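You operate a simulated robot arm through the tools that you are given. There is no shell and no other tool. Be economical: measure what you need, move in short steps, check, and stop when the job is done.

You are at the controls of a simulated robot arm. One attempt, no reset.

TASK
Add one full scoop from the blue tin to the day run column.
Fine: spill nothing; scoop back beside the tin, lid on again.

The check looks at the end state, three seconds after you hand in, the way a careful person would. Anything else that was tipped, shoved, dropped, spilled or broken makes it a failure. Lids that push on must go on centred and level and be pressed home; caps that screw on are set level and turned clockwise until they are tight.

THE ROBOT
A 6-joint arm with a two-finger parallel gripper, fixed in place. Base frame: the origin is at the foot of the arm, x ahead of it, y to its left, z up. Readings come in m, degrees, newtons and seconds.
With the tool pointing down near the work surface it reaches from about 0.4 to 0.5 m from the base axis. Its first joint turns from -66.0 to 66.0 degrees. Payload 2.1 kg.
Tool frame: the origin (TCP) lies between the finger pads and is the grasp point; the fingertips stand 0.03 m ahead of it; z points along the fingers, y is the line along which they close. Largest opening 0.094 m; finger width 0.028, thickness 0.01; the body of the gripper, 0.05 by 0.096 m, starts 0.055 m behind the TCP.
Orientation is that of the tool frame in the base frame, as a unit quaternion [x, y, z, w]. With the fingers straight down and closing along the base's y, the tool's x points along the base's -x, its y along +y and its z along -z.

THE INTERFACE
- The arm moves only by the tool nudge_tool. Its argument "plan" is a list of rows, each an object (a shift or turn left out is 0, a gripper value left out holds the last) with "dr": the turn, a rotation vector about the tool's x, y, z in degrees, a list of three; "offset": the shift along the tool's x, y, z in m, a list of three; "gripper": the gripper command, from -1 (shut) to 1 (fully open), values between in proportion. In form: [{"dr": [ax, ay, az], "offset": [tx, ty, tz], "gripper": gripper}, ...]. A call has 1 to 10 rows; each row shifts and turns the commanded pose from where the row before left it, along the tool's axes as they then stand. A row lasts 0.2 s, in which the tool goes at most 0.05 m and 8.6 degrees; a call with a longer step from one row to the next is refused whole, and so is a gripper value outside its range. Where a pose cannot be reached the arm comes as near as it can. A force on the tool above 40 N (or 10 N above the force at the start of the call, whichever is more), or a blocked arm, ends the call early, and 0.2 s more pass. The fingers move at their own pace (about 0.072 m/s each) and stop on an object; they squeeze with about 43 N. The grip force told is the motor's: it shows also when the fingers shut on nothing. Time passes only in rows, and 0.2 s behind the last, so rows that do not move let the fingers close. It gives the time, the measured TCP pose, the force on the tool (base axes), the opening and the grip force at its end, in the units of the frame above (readings bear some noise).
- Cameras (640 x 400 px; columns grow to the right, rows downward): "scene" is fixed at [0.0404, -0.362, 0.4849]; the picture's right is [0.88, -0.47, 0.00], its down [-0.26, -0.49, -0.83] and it looks along [0.39, 0.73, -0.56] (base axes); focal length 221 px, centre (320, 200). "wrist" rides on the gripper at [-0.037, 0, -0.058] in the tool frame; the picture's right is [0.00, -1.00, 0.00], its down [0.97, 0.00, -0.24] and it looks along [0.24, 0.00, 0.97] (tool axes); focal length 218 px, centre (320, 200).
- get_image(camera): a new picture of that camera. It takes no simulated time.
- pixel_to_xyz(camera, pixels): for up to 12 pixels [column, row] of the newest picture of that camera ("zoom" is the newest enlarged one), the place [x, y, z] in the base frame of the surface seen there, good to about 0.002 m. It takes no simulated time.
- close_up(camera, box): a new picture of the part [left, top, right, bottom] of that camera's present view, enlarged. It takes no simulated time.
- job_done(): hands the job in; it is judged then, once.

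Keep the steps short. Do not move on a guess: measure, check each grasp and each placing, and mend mistakes. In all there are 80 turns and 38 pictures (those below and enlarged ones count). Leave the gripper open and the arm clear of the work at the hand-in unless told otherwise, and finish with a single line.

The tools are called after "Request:" by a JSON object that holds its "name" and its "arguments". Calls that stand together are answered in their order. nudge_tool: Moves the arm, as the interface text tells. Its arguments: {"type":"object","properties":{"plan":{"type":"array"}},"required":["plan"]} The other tools are called the same way: get_image (camera) takes a picture; pixel_to_xyz (camera, pixels) gives the place of the surface under pixels of a picture; close_up (camera, box) takes an enlarged picture of a part of a camera's view; job_done () hands the job in.

At the start:

```text
time: 0.0
tool_pos: [0.3408, 0.102, 0.3853]
tool_rot: [0.0, 1.0, 0.001, 0.001]
wrist_force: [-0.3, -0.1, 0.2]
width: 0.0939
grasp_force: 0.0
```

scene: 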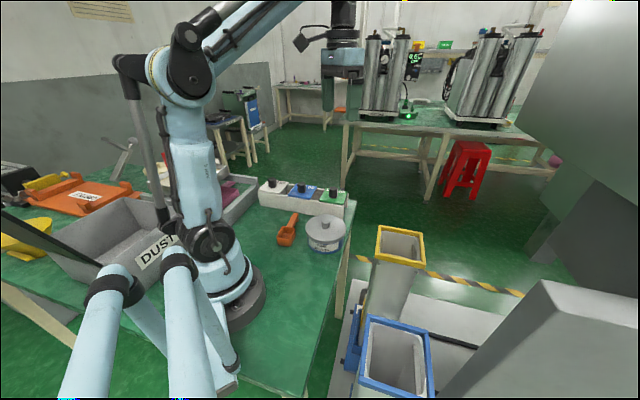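
wrist: 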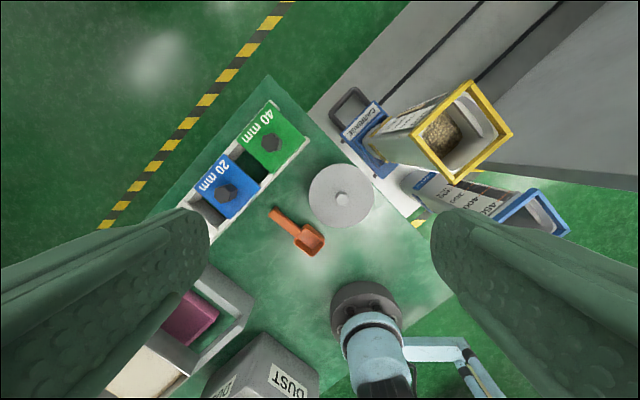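

I see a white/grey tin with a knobbed lid, an orange scoop, and two columns (yellow rim, blue rim). I need to read the labels, so I'll enlarge the views.

Request:
{"name": "close_up", "arguments": {"camera": "wrist", "box": [320, 60, 580, 260]}}

Request:
{"name": "close_up", "arguments": {"camera": "scene", "box": [240, 160, 440, 285]}}

Request:
{"name": "close_up", "arguments": {"camera": "scene", "box": [320, 210, 520, 400]}}

```text
2.00 times, centred on (450, 160) of wrist
```

zoom: 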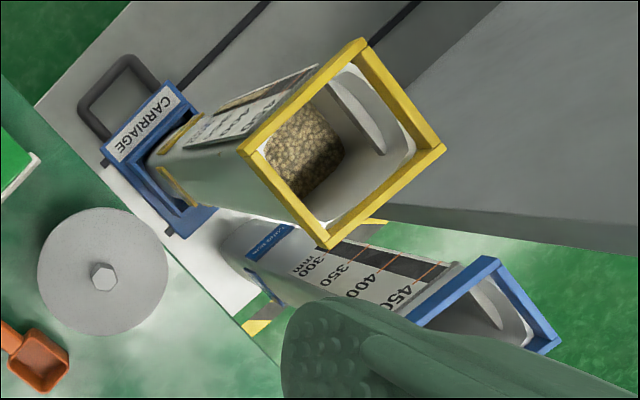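

```text
3.20 times, centred on (340, 222) of scene
```

zoom: 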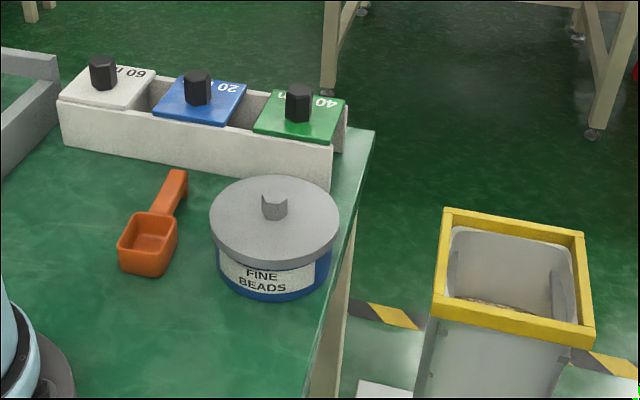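

```text
2.11 times, centred on (420, 305) of scene
```

zoom: 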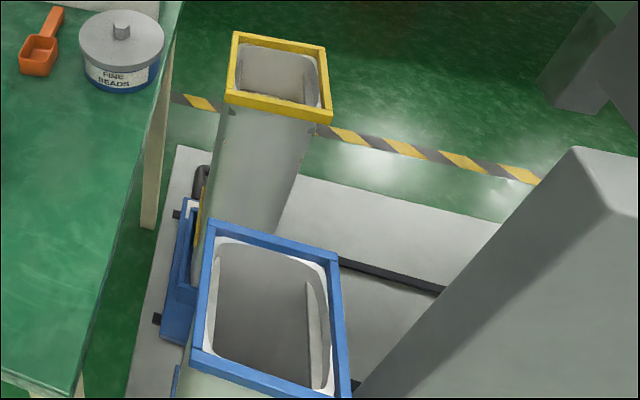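

The blue tin "FINE BEADS" has a loose knobbed lid. The column labels aren't readable yet. I'll measure the main items first.

Request:
{"name": "get_image", "arguments": {"camera": "wrist"}}

Request:
{"name": "pixel_to_xyz", "arguments": {"camera": "wrist", "pixels": [[342, 199], [325, 185], [357, 220], [280, 216], [295, 232], [310, 242], [470, 85], [510, 133], [463, 180], [414, 132], [440, 130], [540, 195]]}}

Request:
{"name": "close_up", "arguments": {"camera": "wrist", "box": [340, 80, 500, 230]}}

```text
32 pictures are left
```

wrist: 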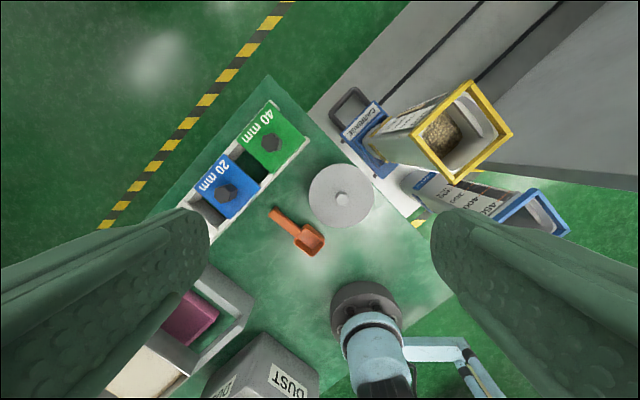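

```text
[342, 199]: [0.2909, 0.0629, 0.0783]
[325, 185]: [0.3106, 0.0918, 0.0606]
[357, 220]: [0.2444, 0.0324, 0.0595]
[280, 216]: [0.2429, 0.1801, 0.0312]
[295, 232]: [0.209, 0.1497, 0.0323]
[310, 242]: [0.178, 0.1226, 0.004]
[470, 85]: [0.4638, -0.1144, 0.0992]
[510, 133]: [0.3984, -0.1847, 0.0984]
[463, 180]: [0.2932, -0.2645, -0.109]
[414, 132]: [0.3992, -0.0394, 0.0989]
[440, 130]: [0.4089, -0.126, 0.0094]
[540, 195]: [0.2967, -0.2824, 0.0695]
```

```text
2.67 times, centred on (420, 155) of wrist
```

zoom: 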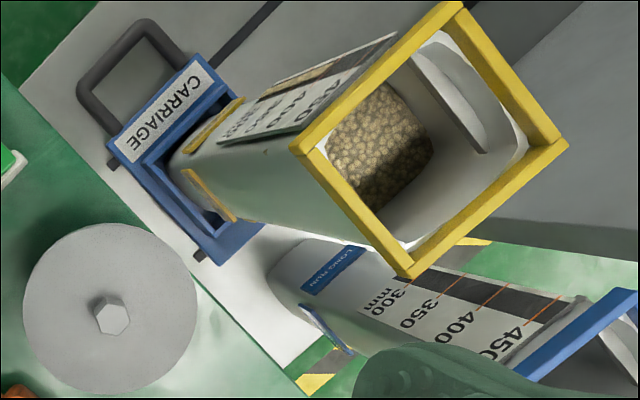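

The blue-rim column reads "LONG RUN". The yellow one's label faces +x/+y, so I'll shift the tool about +0.12 m in x and a little down to read it, well clear of everything.

Request:
{"name": "nudge_tool", "arguments": {"plan": [{"offset": [-0.04, 0, 0.02], "gripper": 1}, {"offset": [-0.04, 0, 0.02]}, {"offset": [-0.04, 0, 0.02]}, {}]}}

Request:
{"name": "get_image", "arguments": {"camera": "wrist"}}

```text
time: 1.0
tool_pos: [0.4622, 0.1006, 0.3258]
tool_rot: [-0.001, 1.0, 0.0, 0.0]
wrist_force: [-0.7, -0.6, -0.6]
width: 0.0939
grasp_force: 0.0
```

```text
30 pictures are left
```

wrist: 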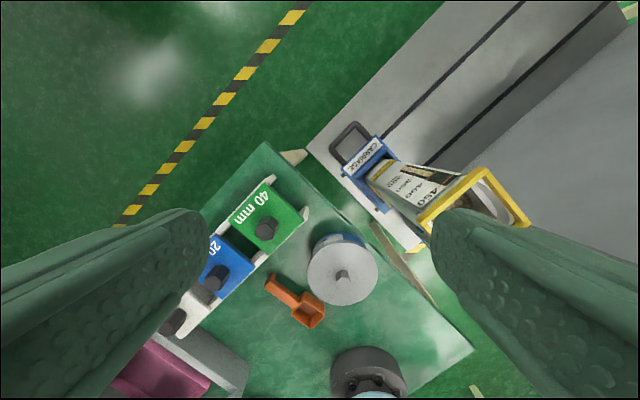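

I can see the label face of the yellow column at about (400,185); enlarging it and the scoop.

Request:
{"name": "close_up", "arguments": {"camera": "wrist", "box": [350, 140, 478, 220]}}

Request:
{"name": "close_up", "arguments": {"camera": "wrist", "box": [256, 225, 384, 335]}}

Request:
{"name": "pixel_to_xyz", "arguments": {"camera": "zoom", "pixels": [[70, 250], [120, 280], [170, 320], [205, 362], [320, 420], [290, 360], [240, 430], [320, 390], [440, 235], [270, 240], [420, 130], [100, 400]]}}

```text
5.00 times, centred on (414, 180) of wrist
```

zoom: 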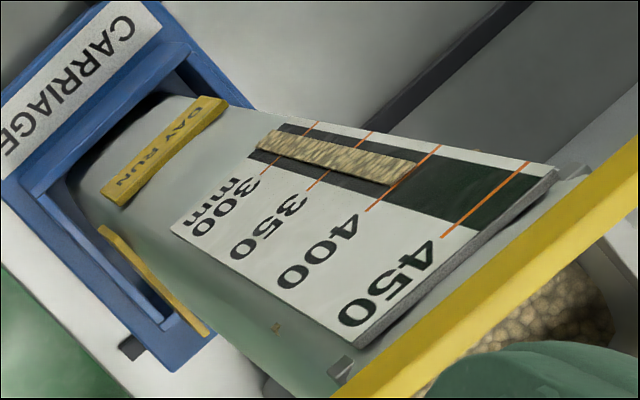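

```text
3.64 times, centred on (320, 280) of wrist
```

zoom: 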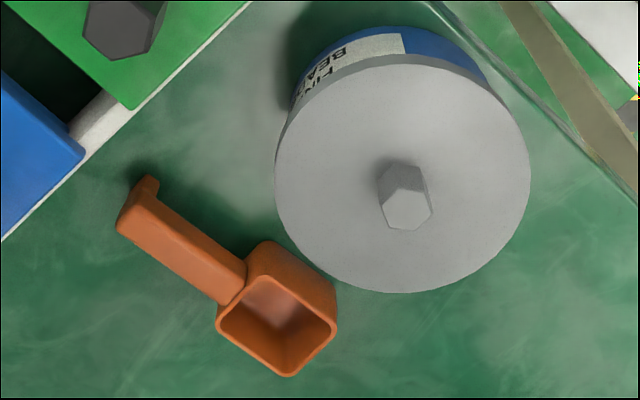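

```text
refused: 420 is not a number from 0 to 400
```

Yellow = "DAY RUN". Now measuring the scoop (handle, foot, bowl corners) and the lid and knob in the zoom picture.

Request:
{"name": "pixel_to_xyz", "arguments": {"camera": "zoom", "pixels": [[150, 185], [135, 215], [185, 250], [230, 285], [248, 282], [222, 318], [332, 325], [287, 371], [280, 315], [407, 210], [100, 330], [345, 230]]}}

Request:
{"name": "pixel_to_xyz", "arguments": {"camera": "zoom", "pixels": [[279, 170], [526, 170], [400, 62], [405, 288], [382, 210], [430, 210], [407, 192], [407, 226], [185, 235], [175, 262], [265, 245], [320, 275]]}}

```text
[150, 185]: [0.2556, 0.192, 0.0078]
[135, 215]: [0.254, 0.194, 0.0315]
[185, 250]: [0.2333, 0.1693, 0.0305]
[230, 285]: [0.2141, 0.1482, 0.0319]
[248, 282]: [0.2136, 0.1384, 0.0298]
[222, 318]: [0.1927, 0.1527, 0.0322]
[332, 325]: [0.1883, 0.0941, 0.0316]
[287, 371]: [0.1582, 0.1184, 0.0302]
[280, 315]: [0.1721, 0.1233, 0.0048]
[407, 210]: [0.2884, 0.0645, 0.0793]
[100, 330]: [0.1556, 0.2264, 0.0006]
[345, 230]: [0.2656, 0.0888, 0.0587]
```

```text
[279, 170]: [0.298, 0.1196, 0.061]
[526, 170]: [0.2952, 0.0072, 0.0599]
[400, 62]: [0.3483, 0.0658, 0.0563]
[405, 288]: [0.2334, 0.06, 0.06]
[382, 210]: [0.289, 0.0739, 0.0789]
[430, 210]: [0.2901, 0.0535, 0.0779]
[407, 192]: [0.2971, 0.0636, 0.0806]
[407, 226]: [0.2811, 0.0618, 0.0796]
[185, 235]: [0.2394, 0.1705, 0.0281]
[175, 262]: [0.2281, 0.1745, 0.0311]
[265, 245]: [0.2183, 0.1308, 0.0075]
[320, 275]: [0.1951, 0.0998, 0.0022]
```

Table top is z≈0; lid centre ≈ (0.289, 0.063), top 0.060, knob 0.020 across with flats facing ±y, top at 0.0795. I need a free spot for the lid, so I'll measure the surrounding table, tray and edges.

Request:
{"name": "pixel_to_xyz", "arguments": {"camera": "wrist", "pixels": [[400, 320], [440, 330], [380, 300], [473, 350], [400, 270], [270, 150], [308, 215], [290, 235], [210, 335], [370, 350], [250, 300], [330, 350]]}}

Request:
{"name": "pixel_to_xyz", "arguments": {"camera": "scene", "pixels": [[325, 248], [343, 220], [308, 228], [280, 290], [310, 330], [260, 345], [345, 270], [400, 245], [390, 295], [300, 310], [325, 222], [250, 250]]}}

```text
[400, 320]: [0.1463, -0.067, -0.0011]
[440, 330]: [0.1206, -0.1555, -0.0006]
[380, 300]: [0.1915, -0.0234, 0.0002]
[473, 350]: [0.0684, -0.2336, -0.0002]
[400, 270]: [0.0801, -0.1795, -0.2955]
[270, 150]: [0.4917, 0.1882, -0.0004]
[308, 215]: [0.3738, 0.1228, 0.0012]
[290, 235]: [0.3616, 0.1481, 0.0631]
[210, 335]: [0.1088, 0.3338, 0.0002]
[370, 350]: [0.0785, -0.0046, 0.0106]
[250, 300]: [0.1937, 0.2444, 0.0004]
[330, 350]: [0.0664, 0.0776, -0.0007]
```

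```text
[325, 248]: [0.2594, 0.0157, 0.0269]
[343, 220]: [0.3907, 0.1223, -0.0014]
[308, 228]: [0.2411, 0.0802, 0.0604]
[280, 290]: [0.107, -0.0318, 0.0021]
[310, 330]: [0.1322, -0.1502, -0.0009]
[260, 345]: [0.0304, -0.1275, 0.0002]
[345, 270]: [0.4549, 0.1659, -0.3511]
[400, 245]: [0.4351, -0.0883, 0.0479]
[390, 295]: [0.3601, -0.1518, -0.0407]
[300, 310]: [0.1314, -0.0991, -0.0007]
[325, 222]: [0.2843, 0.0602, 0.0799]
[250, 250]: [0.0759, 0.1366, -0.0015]
```

The table edge runs along x−y≈0.302. A candidate lid spot is around (0.13, 0.22); I'll check the tray and dust box margins there.

Request:
{"name": "pixel_to_xyz", "arguments": {"camera": "wrist", "pixels": [[247, 362], [245, 390], [215, 345], [190, 332], [265, 345], [275, 380], [290, 370], [230, 330], [215, 310], [180, 336], [270, 320], [300, 390]]}}

```text
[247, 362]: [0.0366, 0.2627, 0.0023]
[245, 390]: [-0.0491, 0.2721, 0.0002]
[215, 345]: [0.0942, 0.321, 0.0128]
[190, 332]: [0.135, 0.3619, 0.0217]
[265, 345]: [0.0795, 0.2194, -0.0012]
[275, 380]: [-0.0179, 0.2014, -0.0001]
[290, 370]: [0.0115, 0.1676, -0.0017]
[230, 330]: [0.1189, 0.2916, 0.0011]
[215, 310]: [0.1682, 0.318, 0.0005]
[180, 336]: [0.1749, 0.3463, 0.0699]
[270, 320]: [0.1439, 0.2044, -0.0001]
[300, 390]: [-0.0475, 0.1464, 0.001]
```

The spot (0.13, 0.225) has ≥0.09 m clearance from the tray and scoop. Now moving above the knob to z≈0.16.

Request:
{"name": "nudge_tool", "arguments": {"plan": [{"offset": [0.0346, -0.0074, 0.0332], "gripper": 0.2}, {"offset": [0.0346, -0.0074, 0.0332]}, {"offset": [0.0346, -0.0074, 0.0332]}, {"offset": [0.0346, -0.0074, 0.0332]}, {"offset": [0.0346, -0.0074, 0.0332]}, {}, {}]}}

Request:
{"name": "get_image", "arguments": {"camera": "wrist"}}

Request:
{"name": "pixel_to_xyz", "arguments": {"camera": "wrist", "pixels": [[320, 230], [320, 210], [320, 250], [250, 230], [390, 230], [310, 230], [330, 230]]}}

```text
time: 2.6
tool_pos: [0.2883, 0.0646, 0.1598]
tool_rot: [-0.001, 1.0, 0.001, 0.0]
wrist_force: [0.5, 0.2, 0.0]
width: 0.0563
grasp_force: 0.2
```

```text
27 pictures are left
```

wrist: 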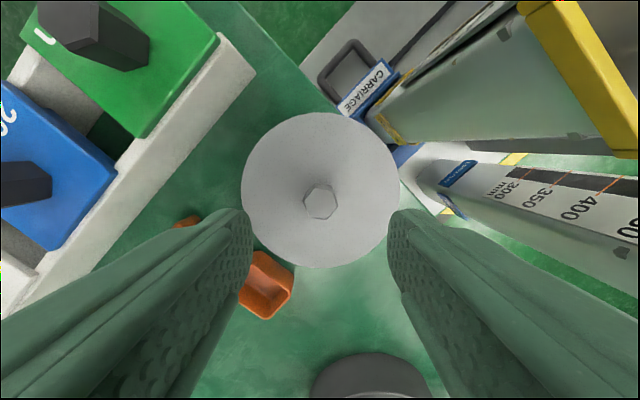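

```text
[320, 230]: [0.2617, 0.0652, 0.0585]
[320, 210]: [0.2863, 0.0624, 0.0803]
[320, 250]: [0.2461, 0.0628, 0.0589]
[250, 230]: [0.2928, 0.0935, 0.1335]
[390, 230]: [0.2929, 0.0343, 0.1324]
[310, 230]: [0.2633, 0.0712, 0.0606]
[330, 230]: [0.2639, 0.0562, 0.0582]
```

Centred over the lid; checking the hex orientation and centre.

Request:
{"name": "close_up", "arguments": {"camera": "wrist", "box": [280, 175, 360, 225]}}

Request:
{"name": "pixel_to_xyz", "arguments": {"camera": "zoom", "pixels": [[320, 230], [250, 150], [400, 150], [200, 240], [440, 240], [250, 300], [400, 300], [320, 180], [320, 280]]}}

```text
8.00 times, centred on (320, 200) of wrist
```

zoom: 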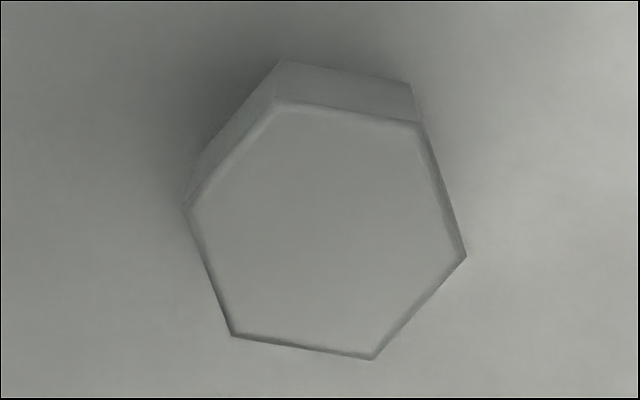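

```text
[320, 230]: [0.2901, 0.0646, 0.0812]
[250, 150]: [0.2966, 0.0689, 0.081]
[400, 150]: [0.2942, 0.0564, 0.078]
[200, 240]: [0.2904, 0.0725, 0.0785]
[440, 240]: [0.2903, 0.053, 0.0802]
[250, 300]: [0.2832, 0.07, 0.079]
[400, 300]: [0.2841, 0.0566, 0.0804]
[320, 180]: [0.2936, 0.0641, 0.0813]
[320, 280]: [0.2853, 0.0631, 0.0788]
```

The hex flats are turned about 20.5° from the tool's closing line; I'll turn −20.5° about tool z, centre to (0.2895, 0.0637), and go down to z≈0.094 (tips just above the lid top at 0.060).

Request:
{"name": "nudge_tool", "arguments": {"plan": [{"offset": [-0.0012, -0.0009, 0], "gripper": 0.2}, {"dr": [0, 0, -7]}, {"dr": [0, 0, -7]}, {"dr": [0, 0, -6.5]}, {"offset": [0, 0, 0.03]}, {"offset": [0, 0, 0.025]}, {"offset": [0, 0, 0.011]}, {}]}}

Request:
{"name": "get_image", "arguments": {"camera": "wrist"}}

```text
time: 4.4
tool_pos: [0.2894, 0.0649, 0.0935]
tool_rot: [-0.178, 0.984, 0.001, 0.001]
wrist_force: [0.0, -0.6, 0.1]
width: 0.0564
grasp_force: 0.1
```

```text
25 pictures are left
```

wrist: 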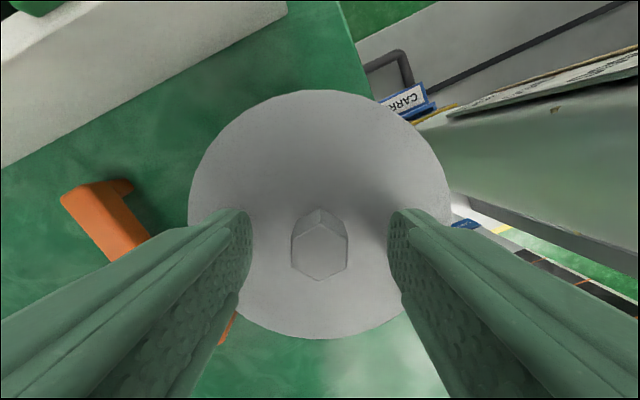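

The knob sits centred between the fingers with its flats parallel to them. Closing.

Request:
{"name": "nudge_tool", "arguments": {"plan": [{"gripper": -1}, {"gripper": -1}, {"gripper": -1}]}}

```text
time: 5.2
tool_pos: [0.2893, 0.065, 0.0931]
tool_rot: [-0.179, 0.984, 0.001, 0.001]
wrist_force: [-0.2, 0.4, -1.9]
width: 0.0189
grasp_force: 43.2
```

Gripped at width 0.019. Lifting straight up in small steps. I'll remember the seated pose (0.2893, 0.065, 0.0931).

Request:
{"name": "nudge_tool", "arguments": {"plan": [{"offset": [0, 0, -0.003]}, {"offset": [0, 0, -0.005]}, {"offset": [0, 0, -0.01]}, {"offset": [0, 0, -0.02]}, {"offset": [0, 0, -0.03]}, {}]}}

Request:
{"name": "get_image", "arguments": {"camera": "scene"}}

```text
time: 6.6
tool_pos: [0.2899, 0.0627, 0.1613]
tool_rot: [-0.179, 0.984, 0.001, 0.001]
wrist_force: [0.2, 0.6, 0.1]
width: 0.0189
grasp_force: 42.9
```

```text
24 pictures are left
```

scene: 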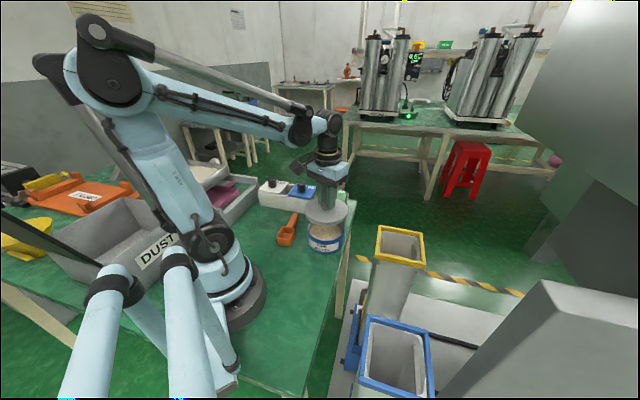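

The lid is off cleanly and the beads are visible. Carrying it to about (0.14, 0.223) at height.

Request:
{"name": "nudge_tool", "arguments": {"plan": [{"offset": [0.0141, 0.0337, 0]}, {"offset": [0.0141, 0.0337, 0]}, {"offset": [0.0141, 0.0337, 0]}, {"offset": [0.0141, 0.0337, 0]}, {"offset": [0.0141, 0.0337, 0]}, {"offset": [0.0141, 0.0337, 0]}, {}, {}]}}

Request:
{"name": "get_image", "arguments": {"camera": "wrist"}}

```text
time: 8.4
tool_pos: [0.1382, 0.2242, 0.1618]
tool_rot: [-0.179, 0.984, 0.001, 0.0]
wrist_force: [0.7, -0.2, 0.7]
width: 0.0193
grasp_force: 42.8
```

```text
23 pictures are left
```

wrist: 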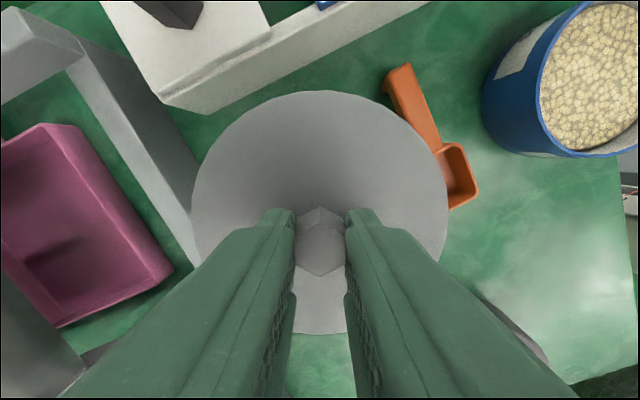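

Clear of the scoop and tray from above. Lowering to z≈0.06, then in small steps until contact.

Request:
{"name": "nudge_tool", "arguments": {"plan": [{"offset": [0, 0, 0.04]}, {"offset": [0, 0, 0.04]}, {"offset": [0, 0, 0.018]}, {}, {}]}}

Request:
{"name": "get_image", "arguments": {"camera": "scene"}}

Request:
{"name": "close_up", "arguments": {"camera": "scene", "box": [200, 160, 360, 260]}}

```text
time: 9.6
tool_pos: [0.14, 0.2242, 0.0625]
tool_rot: [-0.179, 0.984, 0.001, 0.002]
wrist_force: [0.5, 0.2, -0.5]
width: 0.0191
grasp_force: 43.2
```

```text
22 pictures are left
```

scene: 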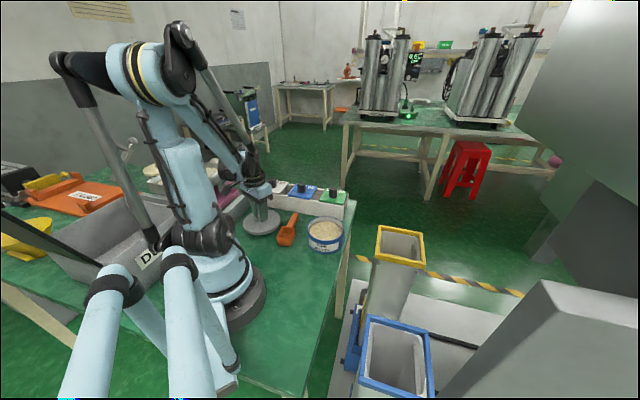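

```text
4.00 times, centred on (280, 210) of scene
```

zoom: 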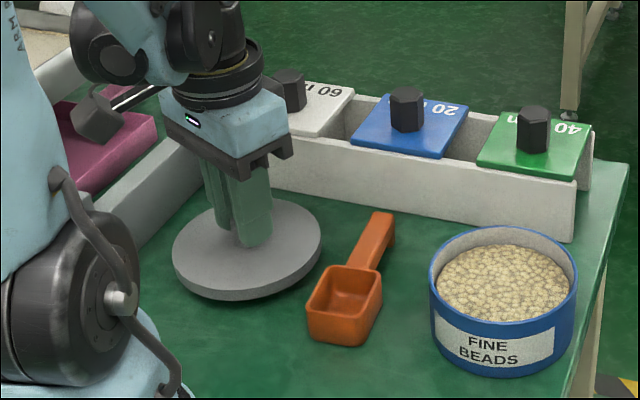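

The lid hovers above the table; tin rim and beads are visible. Measuring them, then lowering the lid to contact.

Request:
{"name": "pixel_to_xyz", "arguments": {"camera": "zoom", "pixels": [[504, 284], [460, 280], [545, 290], [505, 315], [505, 255], [505, 229], [430, 270], [576, 282], [505, 324], [248, 290], [247, 297], [505, 378]]}}

Request:
{"name": "nudge_tool", "arguments": {"plan": [{"offset": [0, 0, 0.01]}, {"offset": [0, 0, 0.004]}, {"offset": [0, 0, 0.002]}, {"offset": [0, 0, 0.002]}, {}]}}

```text
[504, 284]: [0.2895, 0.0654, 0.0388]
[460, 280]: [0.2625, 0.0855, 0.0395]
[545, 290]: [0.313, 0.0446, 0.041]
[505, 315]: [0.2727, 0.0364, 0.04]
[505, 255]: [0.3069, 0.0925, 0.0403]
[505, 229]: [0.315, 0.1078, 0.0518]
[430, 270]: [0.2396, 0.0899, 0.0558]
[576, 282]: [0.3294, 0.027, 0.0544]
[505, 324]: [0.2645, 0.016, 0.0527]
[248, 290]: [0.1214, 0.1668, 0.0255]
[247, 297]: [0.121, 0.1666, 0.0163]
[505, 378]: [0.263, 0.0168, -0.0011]
```

```text
time: 10.4
tool_pos: [0.1391, 0.2243, 0.0473]
tool_rot: [-0.18, 0.984, 0.0, 0.001]
wrist_force: [-1.8, -0.4, 16.4]
width: 0.0191
grasp_force: 43.2
stopped in row 4: the force on the tool passed its limit (the readings are from after the stop); the commanded pose is now the measured one
```

Lid contact at TCP z 0.0473 (16 N). Releasing and lifting.

Request:
{"name": "nudge_tool", "arguments": {"plan": [{"gripper": -0.3}, {"gripper": -0.3}, {"gripper": -0.3}, {"offset": [0, 0, -0.03]}, {"offset": [0, 0, -0.04]}, {"offset": [0, 0, -0.04]}, {}]}}

Request:
{"name": "close_up", "arguments": {"camera": "scene", "box": [200, 160, 360, 260]}}

```text
time: 12.1
tool_pos: [0.1401, 0.2233, 0.1596]
tool_rot: [-0.179, 0.984, 0.0, 0.0]
wrist_force: [-0.1, -0.9, -0.7]
width: 0.0329
grasp_force: 0.1
```

```text
4.00 times, centred on (280, 210) of scene
```

zoom: 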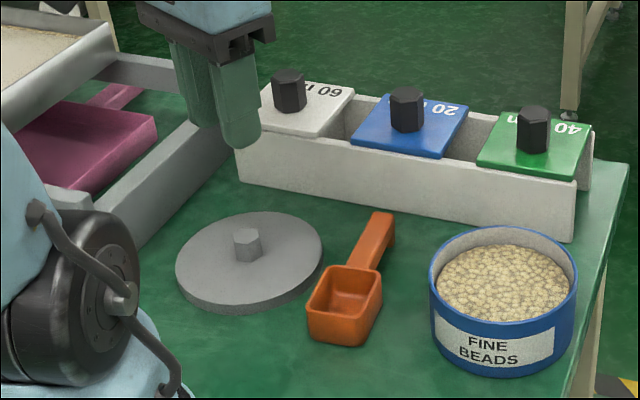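

The lid lies flat. Now turning −26.5° to line the fingers up across the scoop handle and moving above its middle (≈(0.235, 0.172)).

Request:
{"name": "nudge_tool", "arguments": {"plan": [{"dr": [0, 0, -7]}, {"dr": [0, 0, -7]}, {"dr": [0, 0, -7]}, {"dr": [0, 0, -5.5]}, {"offset": [-0.0091, -0.0348, 0.0133]}, {"offset": [-0.0091, -0.0348, 0.0133]}, {"offset": [-0.0091, -0.0348, 0.0133]}, {}, {}]}}

Request:
{"name": "get_image", "arguments": {"camera": "wrist"}}

Request:
{"name": "pixel_to_xyz", "arguments": {"camera": "wrist", "pixels": [[320, 200], [320, 220], [320, 180], [320, 240]]}}

```text
time: 14.1
tool_pos: [0.2345, 0.1723, 0.1192]
tool_rot: [-0.399, 0.917, -0.001, 0.0]
wrist_force: [0.1, 0.1, 0.4]
width: 0.0328
grasp_force: 0.0
```

```text
19 pictures are left
```

wrist: 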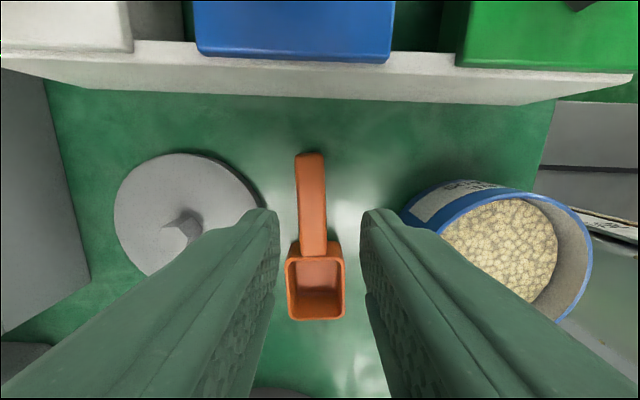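

```text
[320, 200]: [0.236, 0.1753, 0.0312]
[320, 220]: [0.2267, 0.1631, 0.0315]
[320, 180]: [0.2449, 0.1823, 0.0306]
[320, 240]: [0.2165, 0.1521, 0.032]
```

The handle is roughly aligned, slightly left of centre (≈2° turned). Measuring its edges precisely.

Request:
{"name": "pixel_to_xyz", "arguments": {"camera": "wrist", "pixels": [[299, 190], [322, 190], [311, 190], [298, 170], [321, 170], [303, 240], [326, 240], [310, 158], [288, 262], [343, 262], [316, 316], [313, 252]]}}

```text
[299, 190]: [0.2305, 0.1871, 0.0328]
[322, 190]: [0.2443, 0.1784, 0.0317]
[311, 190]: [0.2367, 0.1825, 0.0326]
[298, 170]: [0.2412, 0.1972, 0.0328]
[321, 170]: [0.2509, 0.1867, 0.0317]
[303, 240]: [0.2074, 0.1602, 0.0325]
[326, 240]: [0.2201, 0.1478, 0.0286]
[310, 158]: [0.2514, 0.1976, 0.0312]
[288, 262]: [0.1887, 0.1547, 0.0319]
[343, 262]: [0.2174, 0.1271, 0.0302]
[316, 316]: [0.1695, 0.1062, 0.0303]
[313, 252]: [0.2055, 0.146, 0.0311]
```

Handle axis azimuth ≈48.2°, bowl centre ≈ (0.186, 0.124), handle ≈0.018 wide. I'll grip at (0.238, 0.183), tips 0.017 above the table (TCP z≈0.047).

Request:
{"name": "nudge_tool", "arguments": {"plan": [{"dr": [0, 0, -1.2]}, {"offset": [-0.0103, 0.0045, 0]}, {"offset": [0, 0, 0.03]}, {"offset": [0, 0, 0.03]}, {"offset": [0, 0, 0.012]}, {}]}}

Request:
{"name": "get_image", "arguments": {"camera": "wrist"}}

```text
time: 15.4
tool_pos: [0.2382, 0.1845, 0.0453]
tool_rot: [-0.408, 0.913, 0.0, 0.0]
wrist_force: [-0.4, -0.1, -0.3]
width: 0.0326
grasp_force: 0.0
```

```text
18 pictures are left
```

wrist: 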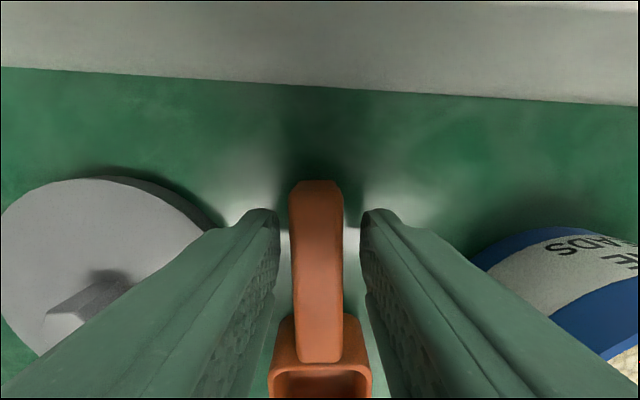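

The handle lies between the fingers, straight. Closing.

Request:
{"name": "nudge_tool", "arguments": {"plan": [{"gripper": -1}, {"gripper": -1}, {"gripper": -1}]}}

```text
time: 16.2
tool_pos: [0.2377, 0.1827, 0.045]
tool_rot: [-0.409, 0.912, 0.0, 0.0]
wrist_force: [0.1, -1.0, 0.9]
width: 0.0186
grasp_force: 42.8
```

Scoop gripped (rest pose TCP ≈ (0.238, 0.183, 0.045)). Lifting straight up 0.15 m, then turning the handle to azimuth ≈14° (radial through the tin).

Request:
{"name": "nudge_tool", "arguments": {"plan": [{"offset": [0, 0, -0.02]}, {"offset": [0, 0, -0.04]}, {"offset": [0, 0, -0.045]}, {"offset": [0, 0, -0.045]}, {"dr": [0, 0, 8.5]}, {"dr": [0, 0, 8.5]}, {"dr": [0, 0, 8.5]}, {"dr": [0, 0, 8.5]}, {}]}}

Request:
{"name": "get_image", "arguments": {"camera": "wrist"}}

```text
time: 18.2
tool_pos: [0.2383, 0.1836, 0.196]
tool_rot: [-0.123, 0.992, 0.0, -0.001]
wrist_force: [-0.4, 0.0, -0.7]
width: 0.0187
grasp_force: 42.9
```

```text
17 pictures are left
```

wrist: 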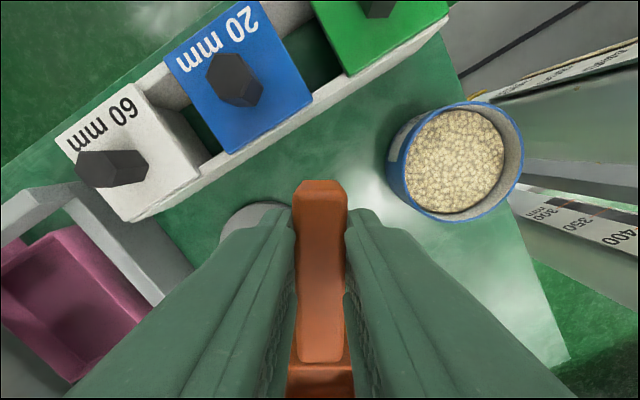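

The scoop is held straight. Moving above the tin and testing the forward tilt (−40° about tool y) in the air.

Request:
{"name": "nudge_tool", "arguments": {"plan": [{"offset": [-0.023, -0.0431, 0]}, {"offset": [-0.023, -0.0431, 0]}, {"offset": [-0.023, -0.0431, 0]}, {"dr": [0, -8, 0]}, {"dr": [0, -8, 0]}, {"dr": [0, -8, 0]}, {"dr": [0, -8, 0]}, {"dr": [0, -8, 0]}, {}, {}]}}

```text
time: 20.4
tool_pos: [0.3389, 0.0756, 0.1963]
tool_rot: [-0.117, 0.932, 0.043, 0.34]
wrist_force: [-0.3, 0.2, -1.7]
width: 0.0189
grasp_force: 43.4
```

40° is reached exactly. Testing further to 72°.

Request:
{"name": "nudge_tool", "arguments": {"plan": [{"dr": [0, -8, 0]}, {"dr": [0, -8, 0]}, {"dr": [0, -8, 0]}, {"dr": [0, -8, 0]}, {}, {}]}}

Request:
{"name": "get_image", "arguments": {"camera": "scene"}}

```text
time: 21.9
tool_pos: [0.3376, 0.0757, 0.1965]
tool_rot: [-0.101, 0.802, 0.074, 0.584]
wrist_force: [0.5, 0.5, 0.1]
width: 0.0186
grasp_force: 43.2
```

```text
16 pictures are left
```

scene: 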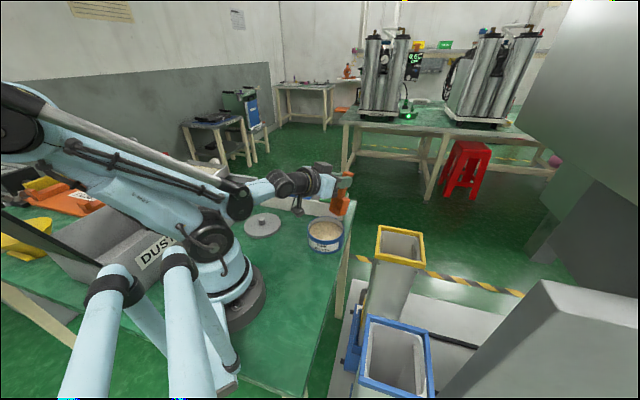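

The 72° tilt is reachable. Coming back to 56° and lowering so the bowl's lower edge is just at the bead surface, in the outer half of the tin.

Request:
{"name": "nudge_tool", "arguments": {"plan": [{"dr": [0, 8, 0]}, {"dr": [0, 8, 0]}, {"offset": [0.0256, 0, 0.0081]}, {"offset": [0.0256, 0, 0.0081]}, {}, {}]}}

Request:
{"name": "close_up", "arguments": {"camera": "scene", "box": [260, 180, 388, 260]}}

```text
time: 23.2
tool_pos: [0.3221, 0.0726, 0.1444]
tool_rot: [-0.111, 0.876, 0.059, 0.466]
wrist_force: [0.0, -0.5, -0.3]
width: 0.0187
grasp_force: 42.9
```

```text
5.00 times, centred on (324, 220) of scene
```

zoom: 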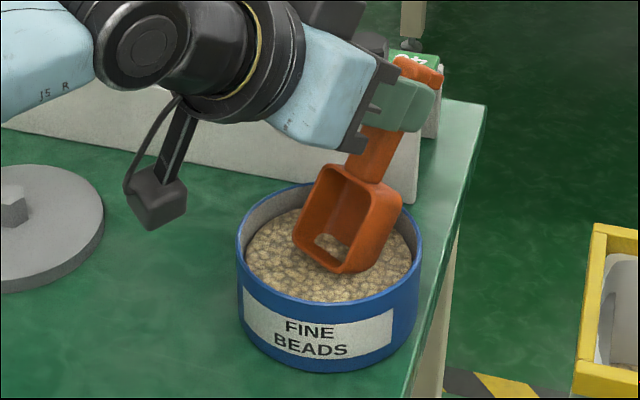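

The bowl is entering the beads as planned. There's a black box hanging off the wrist at (160,200) in the zoom; checking its height before going lower.

Request:
{"name": "pixel_to_xyz", "arguments": {"camera": "zoom", "pixels": [[150, 225], [165, 200], [185, 210], [140, 185], [178, 120], [300, 250], [340, 262], [400, 180], [330, 165], [265, 270]]}}

```text
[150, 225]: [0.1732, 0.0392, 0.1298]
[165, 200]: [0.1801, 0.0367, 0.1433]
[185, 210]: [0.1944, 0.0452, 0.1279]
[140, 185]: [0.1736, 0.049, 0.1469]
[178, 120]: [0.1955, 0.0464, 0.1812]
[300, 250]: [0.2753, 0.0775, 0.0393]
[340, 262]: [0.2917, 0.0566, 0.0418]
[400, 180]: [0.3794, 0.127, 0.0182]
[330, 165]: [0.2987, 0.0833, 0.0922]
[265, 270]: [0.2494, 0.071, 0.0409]
```

The box is at z≈0.13, so there is plenty of room. Plunging 0.029 m in small steps.

Request:
{"name": "nudge_tool", "arguments": {"plan": [{"offset": [0.0083, 0, 0.0056]}, {"offset": [0.0083, 0, 0.0056]}, {"offset": [0.0075, 0, 0.005]}, {}]}}

```text
time: 24.2
tool_pos: [0.3237, 0.0707, 0.1179]
tool_rot: [-0.109, 0.874, 0.059, 0.471]
wrist_force: [6.3, 3.3, 30.7]
width: 0.0188
grasp_force: 42.7
```

31 N: near the tin floor. Now backing off a touch and sweeping forward while rotating the bowl level in seven rows.

Request:
{"name": "nudge_tool", "arguments": {"plan": [{"dr": [0, 8, 0], "offset": [-0.0019, 0, 0.0011]}, {"dr": [0, 8, 0], "offset": [0.0032, 0, 0.0055]}, {"dr": [0, 8, 0], "offset": [0.0028, 0, 0.008]}, {"dr": [0, 8, 0], "offset": [-0.0006, 0, 0.0075]}, {"dr": [0, 8, 0], "offset": [-0.0047, 0, 0.0053]}, {"dr": [0, 8, 0], "offset": [-0.0056, 0, -0.0015]}, {"dr": [0, 8, 0], "offset": [-0.0041, 0, -0.0075]}, {}]}}

Request:
{"name": "close_up", "arguments": {"camera": "scene", "box": [260, 180, 388, 260]}}

```text
time: 26.1
tool_pos: [0.3476, 0.0775, 0.104]
tool_rot: [-0.124, 0.992, -0.001, -0.001]
wrist_force: [0.1, 0.1, 0.0]
width: 0.0184
grasp_force: 43.0
```

```text
5.00 times, centred on (324, 220) of scene
```

zoom: 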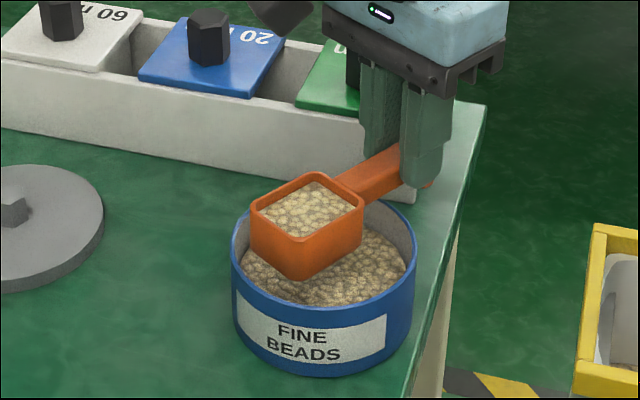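

The scoop is level and looks filled to the brim. Checking fill height against the bowl rim.

Request:
{"name": "pixel_to_xyz", "arguments": {"camera": "zoom", "pixels": [[305, 210], [285, 215], [330, 205], [300, 228], [310, 190], [300, 238], [305, 275], [252, 205], [362, 210], [320, 174], [285, 271], [380, 260]]}}

Request:
{"name": "nudge_tool", "arguments": {"plan": [{"offset": [0, 0, -0.015]}, {"offset": [0, 0, -0.02]}, {"offset": [0, 0, -0.03]}, {"offset": [0, 0, -0.03]}, {}, {}]}}

Request:
{"name": "close_up", "arguments": {"camera": "scene", "box": [260, 160, 388, 260]}}

```text
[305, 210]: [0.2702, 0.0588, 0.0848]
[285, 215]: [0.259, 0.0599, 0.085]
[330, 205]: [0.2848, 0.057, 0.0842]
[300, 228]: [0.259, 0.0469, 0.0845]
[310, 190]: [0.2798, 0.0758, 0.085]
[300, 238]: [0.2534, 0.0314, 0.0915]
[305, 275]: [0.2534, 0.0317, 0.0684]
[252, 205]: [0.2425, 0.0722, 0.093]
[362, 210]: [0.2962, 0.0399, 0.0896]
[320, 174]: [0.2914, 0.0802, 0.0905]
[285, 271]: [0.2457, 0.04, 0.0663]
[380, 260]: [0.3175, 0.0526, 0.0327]
```

```text
time: 27.4
tool_pos: [0.3472, 0.0772, 0.1998]
tool_rot: [-0.125, 0.992, 0.0, -0.001]
wrist_force: [0.5, 0.0, 0.1]
width: 0.0187
grasp_force: 43.6
```

```text
4.00 times, centred on (324, 210) of scene
```

zoom: 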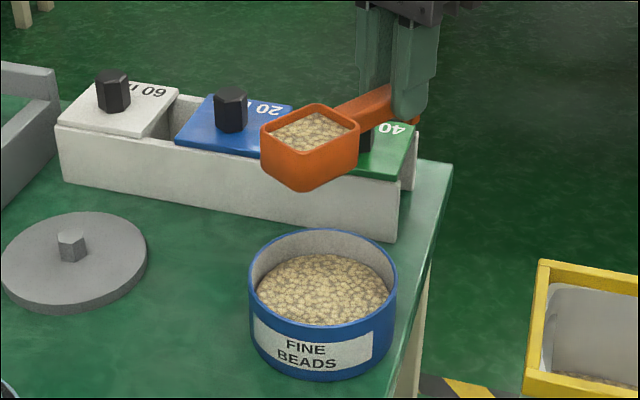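

The beads are about 5 mm below the bowl's rim; measuring both the scoop and the tin level again to judge the fullness.

Request:
{"name": "close_up", "arguments": {"camera": "scene", "box": [320, 180, 356, 210]}}

Request:
{"name": "pixel_to_xyz", "arguments": {"camera": "zoom", "pixels": [[200, 200], [250, 180], [300, 170], [250, 220], [200, 160], [320, 200], [150, 170], [60, 120], [420, 130]]}}

Request:
{"name": "pixel_to_xyz", "arguments": {"camera": "scene", "pixels": [[325, 233], [332, 230], [318, 232], [325, 238], [326, 227], [338, 236], [312, 228], [325, 243]]}}

```text
13.33 times, centred on (338, 195) of scene
```

zoom: 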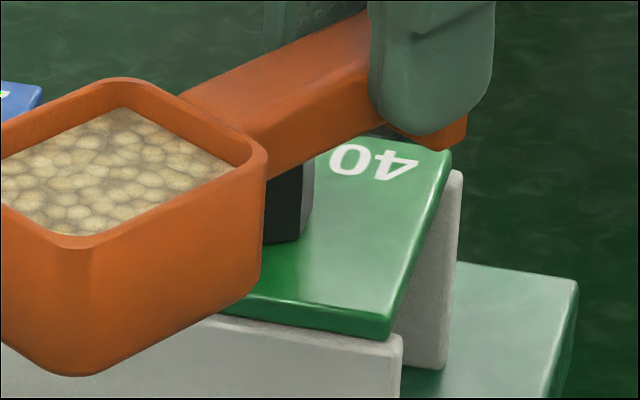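

```text
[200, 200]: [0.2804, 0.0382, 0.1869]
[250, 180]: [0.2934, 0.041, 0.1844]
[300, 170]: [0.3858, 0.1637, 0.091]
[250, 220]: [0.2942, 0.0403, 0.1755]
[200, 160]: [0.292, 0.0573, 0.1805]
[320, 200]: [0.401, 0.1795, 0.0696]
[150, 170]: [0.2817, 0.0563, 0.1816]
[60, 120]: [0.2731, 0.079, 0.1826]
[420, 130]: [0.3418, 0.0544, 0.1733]
```

```text
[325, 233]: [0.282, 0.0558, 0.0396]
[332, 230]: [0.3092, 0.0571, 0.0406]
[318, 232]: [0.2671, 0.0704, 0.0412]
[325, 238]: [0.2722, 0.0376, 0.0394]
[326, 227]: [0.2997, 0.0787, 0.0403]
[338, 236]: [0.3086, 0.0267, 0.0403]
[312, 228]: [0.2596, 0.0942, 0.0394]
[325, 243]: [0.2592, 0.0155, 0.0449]
```

I'll compare with the tin's level drop: a new close-up of the tin.

Request:
{"name": "close_up", "arguments": {"camera": "scene", "box": [300, 210, 350, 260]}}

Request:
{"name": "pixel_to_xyz", "arguments": {"camera": "zoom", "pixels": [[200, 180], [250, 180], [300, 180], [350, 180], [400, 180], [300, 130], [350, 130], [300, 220], [350, 230], [400, 200], [250, 150], [380, 150]]}}

```text
8.00 times, centred on (325, 235) of scene
```

zoom: 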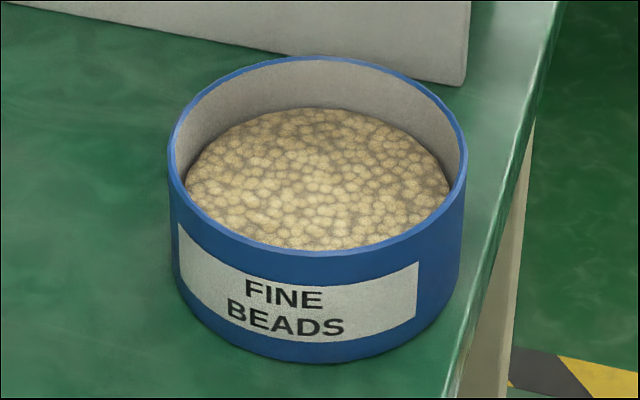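

```text
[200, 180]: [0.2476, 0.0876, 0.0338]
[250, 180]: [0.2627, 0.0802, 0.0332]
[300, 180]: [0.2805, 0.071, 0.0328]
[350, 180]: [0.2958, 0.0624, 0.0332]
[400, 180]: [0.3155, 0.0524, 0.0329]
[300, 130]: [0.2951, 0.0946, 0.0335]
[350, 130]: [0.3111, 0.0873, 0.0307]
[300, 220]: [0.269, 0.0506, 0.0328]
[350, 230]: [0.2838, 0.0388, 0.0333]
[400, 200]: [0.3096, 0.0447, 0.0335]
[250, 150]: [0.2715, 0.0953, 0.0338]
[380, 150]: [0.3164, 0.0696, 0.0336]
```

The tin's level dropped uniformly by ≈7 mm (≈52 mL), matching a complete scoop. Nothing fell on the table. Now carrying it level and gently towards the yellow column: first a 16° turn, then half the way.

Request:
{"name": "nudge_tool", "arguments": {"plan": [{"dr": [0, 0, 4]}, {"dr": [0, 0, 4]}, {"dr": [0, 0, 4]}, {"dr": [0, 0, 4]}, {"offset": [-0.0134, -0.0189, 0]}, {"offset": [-0.0134, -0.0189, 0]}, {"offset": [-0.0134, -0.0189, 0]}, {"offset": [-0.0134, -0.0189, 0]}, {"offset": [-0.0134, -0.0189, 0]}, {}]}}

Request:
{"name": "get_image", "arguments": {"camera": "scene"}}

Request:
{"name": "pixel_to_xyz", "arguments": {"camera": "scene", "pixels": [[379, 228], [422, 235], [378, 258], [424, 266], [385, 230], [418, 236], [384, 255], [418, 261], [400, 245], [405, 258], [414, 245], [395, 240]]}}

```text
time: 29.6
tool_pos: [0.4114, -0.0201, 0.1993]
tool_rot: [0.015, 1.0, 0.001, 0.0]
wrist_force: [0.4, 0.0, 0.7]
width: 0.0189
grasp_force: 42.6
```

```text
10 pictures are left
```

scene: 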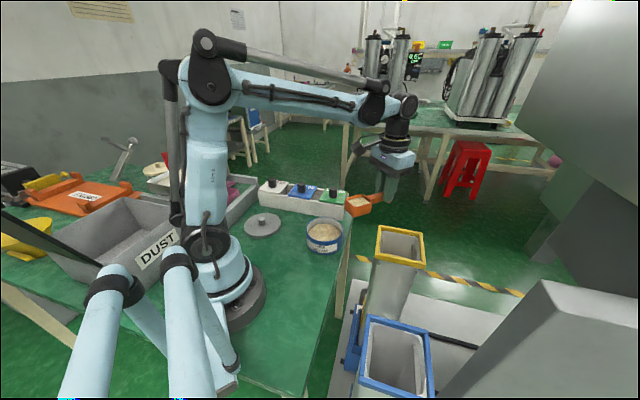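

```text
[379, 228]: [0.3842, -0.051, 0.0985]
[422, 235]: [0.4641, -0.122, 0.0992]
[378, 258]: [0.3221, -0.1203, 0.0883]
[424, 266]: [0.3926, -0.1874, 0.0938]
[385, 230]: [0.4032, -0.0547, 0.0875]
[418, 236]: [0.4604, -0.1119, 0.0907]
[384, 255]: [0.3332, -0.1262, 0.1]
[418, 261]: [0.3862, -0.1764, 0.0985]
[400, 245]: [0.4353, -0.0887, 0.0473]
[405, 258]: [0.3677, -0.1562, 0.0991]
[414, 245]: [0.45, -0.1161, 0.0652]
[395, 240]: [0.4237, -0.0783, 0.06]
```

The scoop is level and still full. Column opening centre ≈ (0.395, −0.115), rim z ≈ 0.099 (a diamond, half-diagonal ≈0.056 inside). Going the second half, so the scoop's lip comes over the opening.

Request:
{"name": "nudge_tool", "arguments": {"plan": [{"offset": [-0.0155, -0.0189, 0]}, {"offset": [-0.0155, -0.0189, 0]}, {"offset": [-0.0155, -0.0189, 0]}, {"offset": [-0.0155, -0.0189, 0]}, {"offset": [-0.0155, -0.0189, 0]}, {}, {}]}}

Request:
{"name": "close_up", "arguments": {"camera": "scene", "box": [340, 190, 468, 270]}}

Request:
{"name": "pixel_to_xyz", "arguments": {"camera": "zoom", "pixels": [[220, 150], [150, 150], [270, 190], [230, 190], [200, 220], [190, 180], [260, 150], [300, 260], [350, 260], [250, 290], [220, 100], [320, 110]]}}

```text
time: 31.2
tool_pos: [0.4867, -0.1163, 0.1998]
tool_rot: [0.016, 1.0, 0.0, 0.0]
wrist_force: [-1.0, -1.0, -0.7]
width: 0.0189
grasp_force: 43.2
```

```text
5.00 times, centred on (404, 230) of scene
```

zoom: 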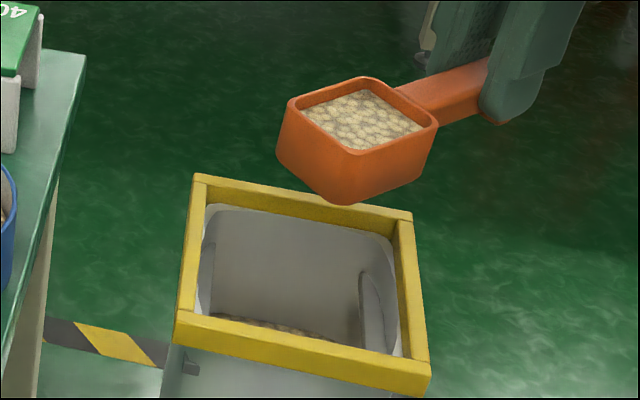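

```text
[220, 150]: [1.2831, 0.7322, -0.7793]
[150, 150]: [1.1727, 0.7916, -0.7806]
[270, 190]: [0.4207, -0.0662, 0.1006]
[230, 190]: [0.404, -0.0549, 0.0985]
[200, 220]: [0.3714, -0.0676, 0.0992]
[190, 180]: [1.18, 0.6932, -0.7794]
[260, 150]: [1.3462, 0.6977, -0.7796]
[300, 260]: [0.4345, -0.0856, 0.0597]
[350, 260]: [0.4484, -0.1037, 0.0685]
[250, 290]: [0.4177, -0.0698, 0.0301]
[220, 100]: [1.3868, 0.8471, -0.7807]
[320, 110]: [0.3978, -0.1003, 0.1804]
```

The lip is over the opening. Lowering so the bowl bottom is ~1 cm over the rim, then starting to tip, pivoting about the lip (to 45°).

Request:
{"name": "nudge_tool", "arguments": {"plan": [{"offset": [0, 0, 0.02]}, {"offset": [0, 0, 0.0218]}, {}, {"dr": [0, -7.5, 0], "offset": [0.0027, 0, -0.0102]}, {"dr": [0, -7.5, 0], "offset": [0.0032, 0, -0.0092]}, {"dr": [0, -7.5, 0], "offset": [0.004, 0, -0.0084]}, {"dr": [0, -7.5, 0], "offset": [0.0047, 0, -0.0085]}, {"dr": [0, -7.5, 0], "offset": [0.0057, 0, -0.008]}, {"dr": [0, -7.5, 0], "offset": [0.0058, 0, -0.0092]}, {}]}}

Request:
{"name": "close_up", "arguments": {"camera": "scene", "box": [340, 190, 468, 270]}}

```text
time: 33.5
tool_pos: [0.4457, -0.1149, 0.1976]
tool_rot: [0.013, 0.923, -0.005, 0.383]
wrist_force: [-0.4, -0.5, -0.3]
width: 0.019
grasp_force: 43.3
```

```text
5.00 times, centred on (404, 230) of scene
```

zoom: 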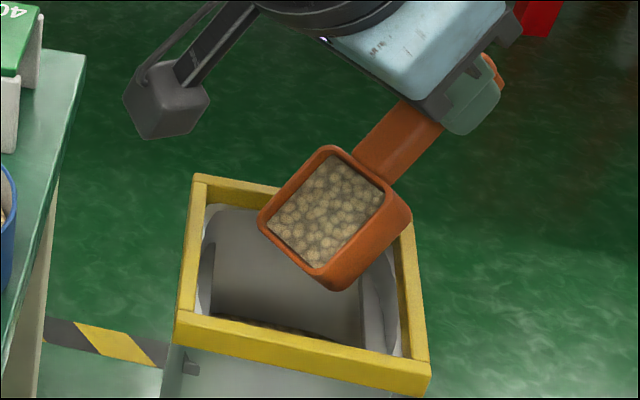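

The lip is over the middle of the opening. Continuing the tip to 90°.

Request:
{"name": "nudge_tool", "arguments": {"plan": [{"dr": [0, -7.5, 0], "offset": [0.0062, 0, -0.0096]}, {"dr": [0, -7.5, 0], "offset": [0.0059, 0, -0.0108]}, {"dr": [0, -7.5, 0], "offset": [0.0044, 0, -0.0123]}, {"dr": [0, -7.5, 0], "offset": [0.0028, 0, -0.0132]}, {"dr": [0, -7.5, 0], "offset": [0.0027, 0, -0.0132]}, {"dr": [0, -7.5, 0], "offset": [0.0026, 0, -0.0132]}, {}, {}]}}

Request:
{"name": "close_up", "arguments": {"camera": "scene", "box": [310, 150, 470, 270]}}

```text
time: 35.2
tool_pos: [0.3705, -0.1118, 0.2114]
tool_rot: [0.011, 0.708, -0.011, 0.706]
wrist_force: [0.4, 0.5, 0.1]
width: 0.0188
grasp_force: 43.1
out of reach, approached as far as the arm can: row 6
```

```text
3.33 times, centred on (390, 210) of scene
```

zoom: 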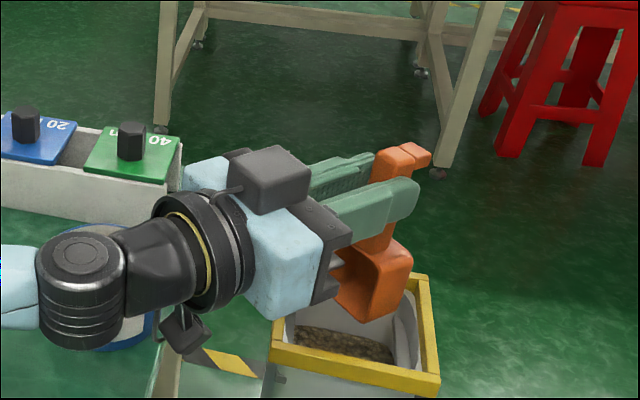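

At 90° the arm reached its limit. After a pause I'll tilt back the same way to ≈52° to look whether the bowl is empty.

Request:
{"name": "nudge_tool", "arguments": {"plan": [{}, {}, {"dr": [0, 7.5, 0], "offset": [-0.0009, 0, 0.0134]}, {"dr": [0, 7.5, 0], "offset": [-0.001, 0, 0.0135]}, {"dr": [0, 7.5, 0], "offset": [-0.001, 0, 0.0134]}, {"dr": [0, 7.5, 0], "offset": [-0.0028, 0, 0.0127]}, {"dr": [0, 7.5, 0], "offset": [-0.0044, 0, 0.0115]}, {}, {}]}}

Request:
{"name": "close_up", "arguments": {"camera": "scene", "box": [340, 190, 468, 270]}}

```text
time: 37.2
tool_pos: [0.4355, -0.1146, 0.2062]
tool_rot: [0.013, 0.897, -0.006, 0.442]
wrist_force: [0.1, -0.2, -0.2]
width: 0.0186
grasp_force: 43.1
```

```text
5.00 times, centred on (404, 230) of scene
```

zoom: 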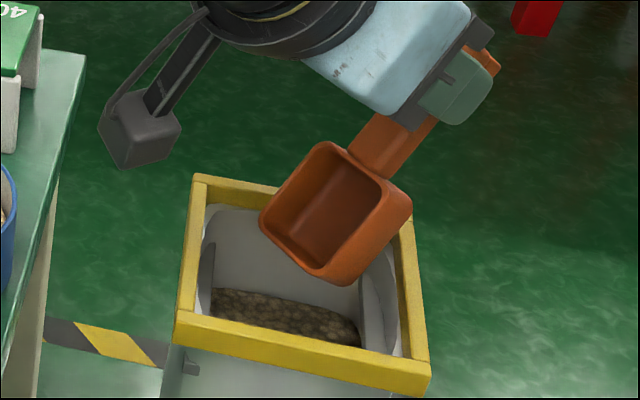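

The bowl is empty and the column's level is higher. Raising clear and turning the scoop level.

Request:
{"name": "nudge_tool", "arguments": {"plan": [{"offset": [-0.0317, 0, -0.0244]}, {"offset": [-0.0159, 0, -0.0122]}, {"dr": [0, 7.5, 0]}, {"dr": [0, 7.5, 0]}, {"dr": [0, 7.5, 0]}, {"dr": [0, 7.5, 0]}, {"dr": [0, 7.5, 0]}, {"dr": [0, 7.5, 0]}, {"dr": [0, 7.5, 0]}, {}]}}

```text
time: 39.5
tool_pos: [0.4354, -0.114, 0.2643]
tool_rot: [0.014, 1.0, 0.0, -0.001]
wrist_force: [-0.3, 0.1, -0.2]
width: 0.0188
grasp_force: 42.6
```

Level and empty. Carrying it back over the scoop's place beside the tin.

Request:
{"name": "nudge_tool", "arguments": {"plan": [{"offset": [0.02565, 0.0365, 0.0075]}, {"offset": [0.02565, 0.0365, 0.0075]}, {"offset": [0.02565, 0.0365, 0.0075]}, {"offset": [0.02565, 0.0365, 0.0075]}, {"offset": [0.02565, 0.0365, 0.0075]}, {"offset": [0.02565, 0.0365, 0.0075]}, {"offset": [0.02565, 0.0365, 0.0075]}, {"offset": [0.02565, 0.0365, 0.0075]}, {}, {}]}}

Request:
{"name": "nudge_tool", "arguments": {"plan": [{"dr": [0, 0, -8.3]}, {"dr": [0, 0, -8.3]}, {"dr": [0, 0, -8.3]}, {"dr": [0, 0, -8.3]}, {"dr": [0, 0, -8.3]}, {"dr": [0, 0, -8.3]}, {}, {}]}}

```text
time: 41.6
tool_pos: [0.2401, 0.184, 0.2042]
tool_rot: [0.015, 1.0, 0.0, 0.0]
wrist_force: [-0.8, 0.0, -0.9]
width: 0.0186
grasp_force: 43.0
```

```text
time: 43.5
tool_pos: [0.2395, 0.1838, 0.2055]
tool_rot: [-0.409, 0.913, 0.0, -0.001]
wrist_force: [0.5, -0.7, -0.8]
width: 0.019
grasp_force: 43.2
```

At the scoop's place with the same orientation. Lowering to just above the table, then in small steps.

Request:
{"name": "nudge_tool", "arguments": {"plan": [{"offset": [0, 0, 0.045]}, {"offset": [0, 0, 0.045]}, {"offset": [0, 0, 0.04]}, {"offset": [0, 0, 0.022]}, {}, {"offset": [0, 0, 0.002]}, {"offset": [0, 0, 0.002]}, {"offset": [0, 0, 0.001]}, {}]}}

```text
time: 45.5
tool_pos: [0.2393, 0.1845, 0.0466]
tool_rot: [-0.408, 0.913, 0.0, 0.0]
wrist_force: [-0.1, -0.8, 15.7]
width: 0.0187
grasp_force: 43.8
```

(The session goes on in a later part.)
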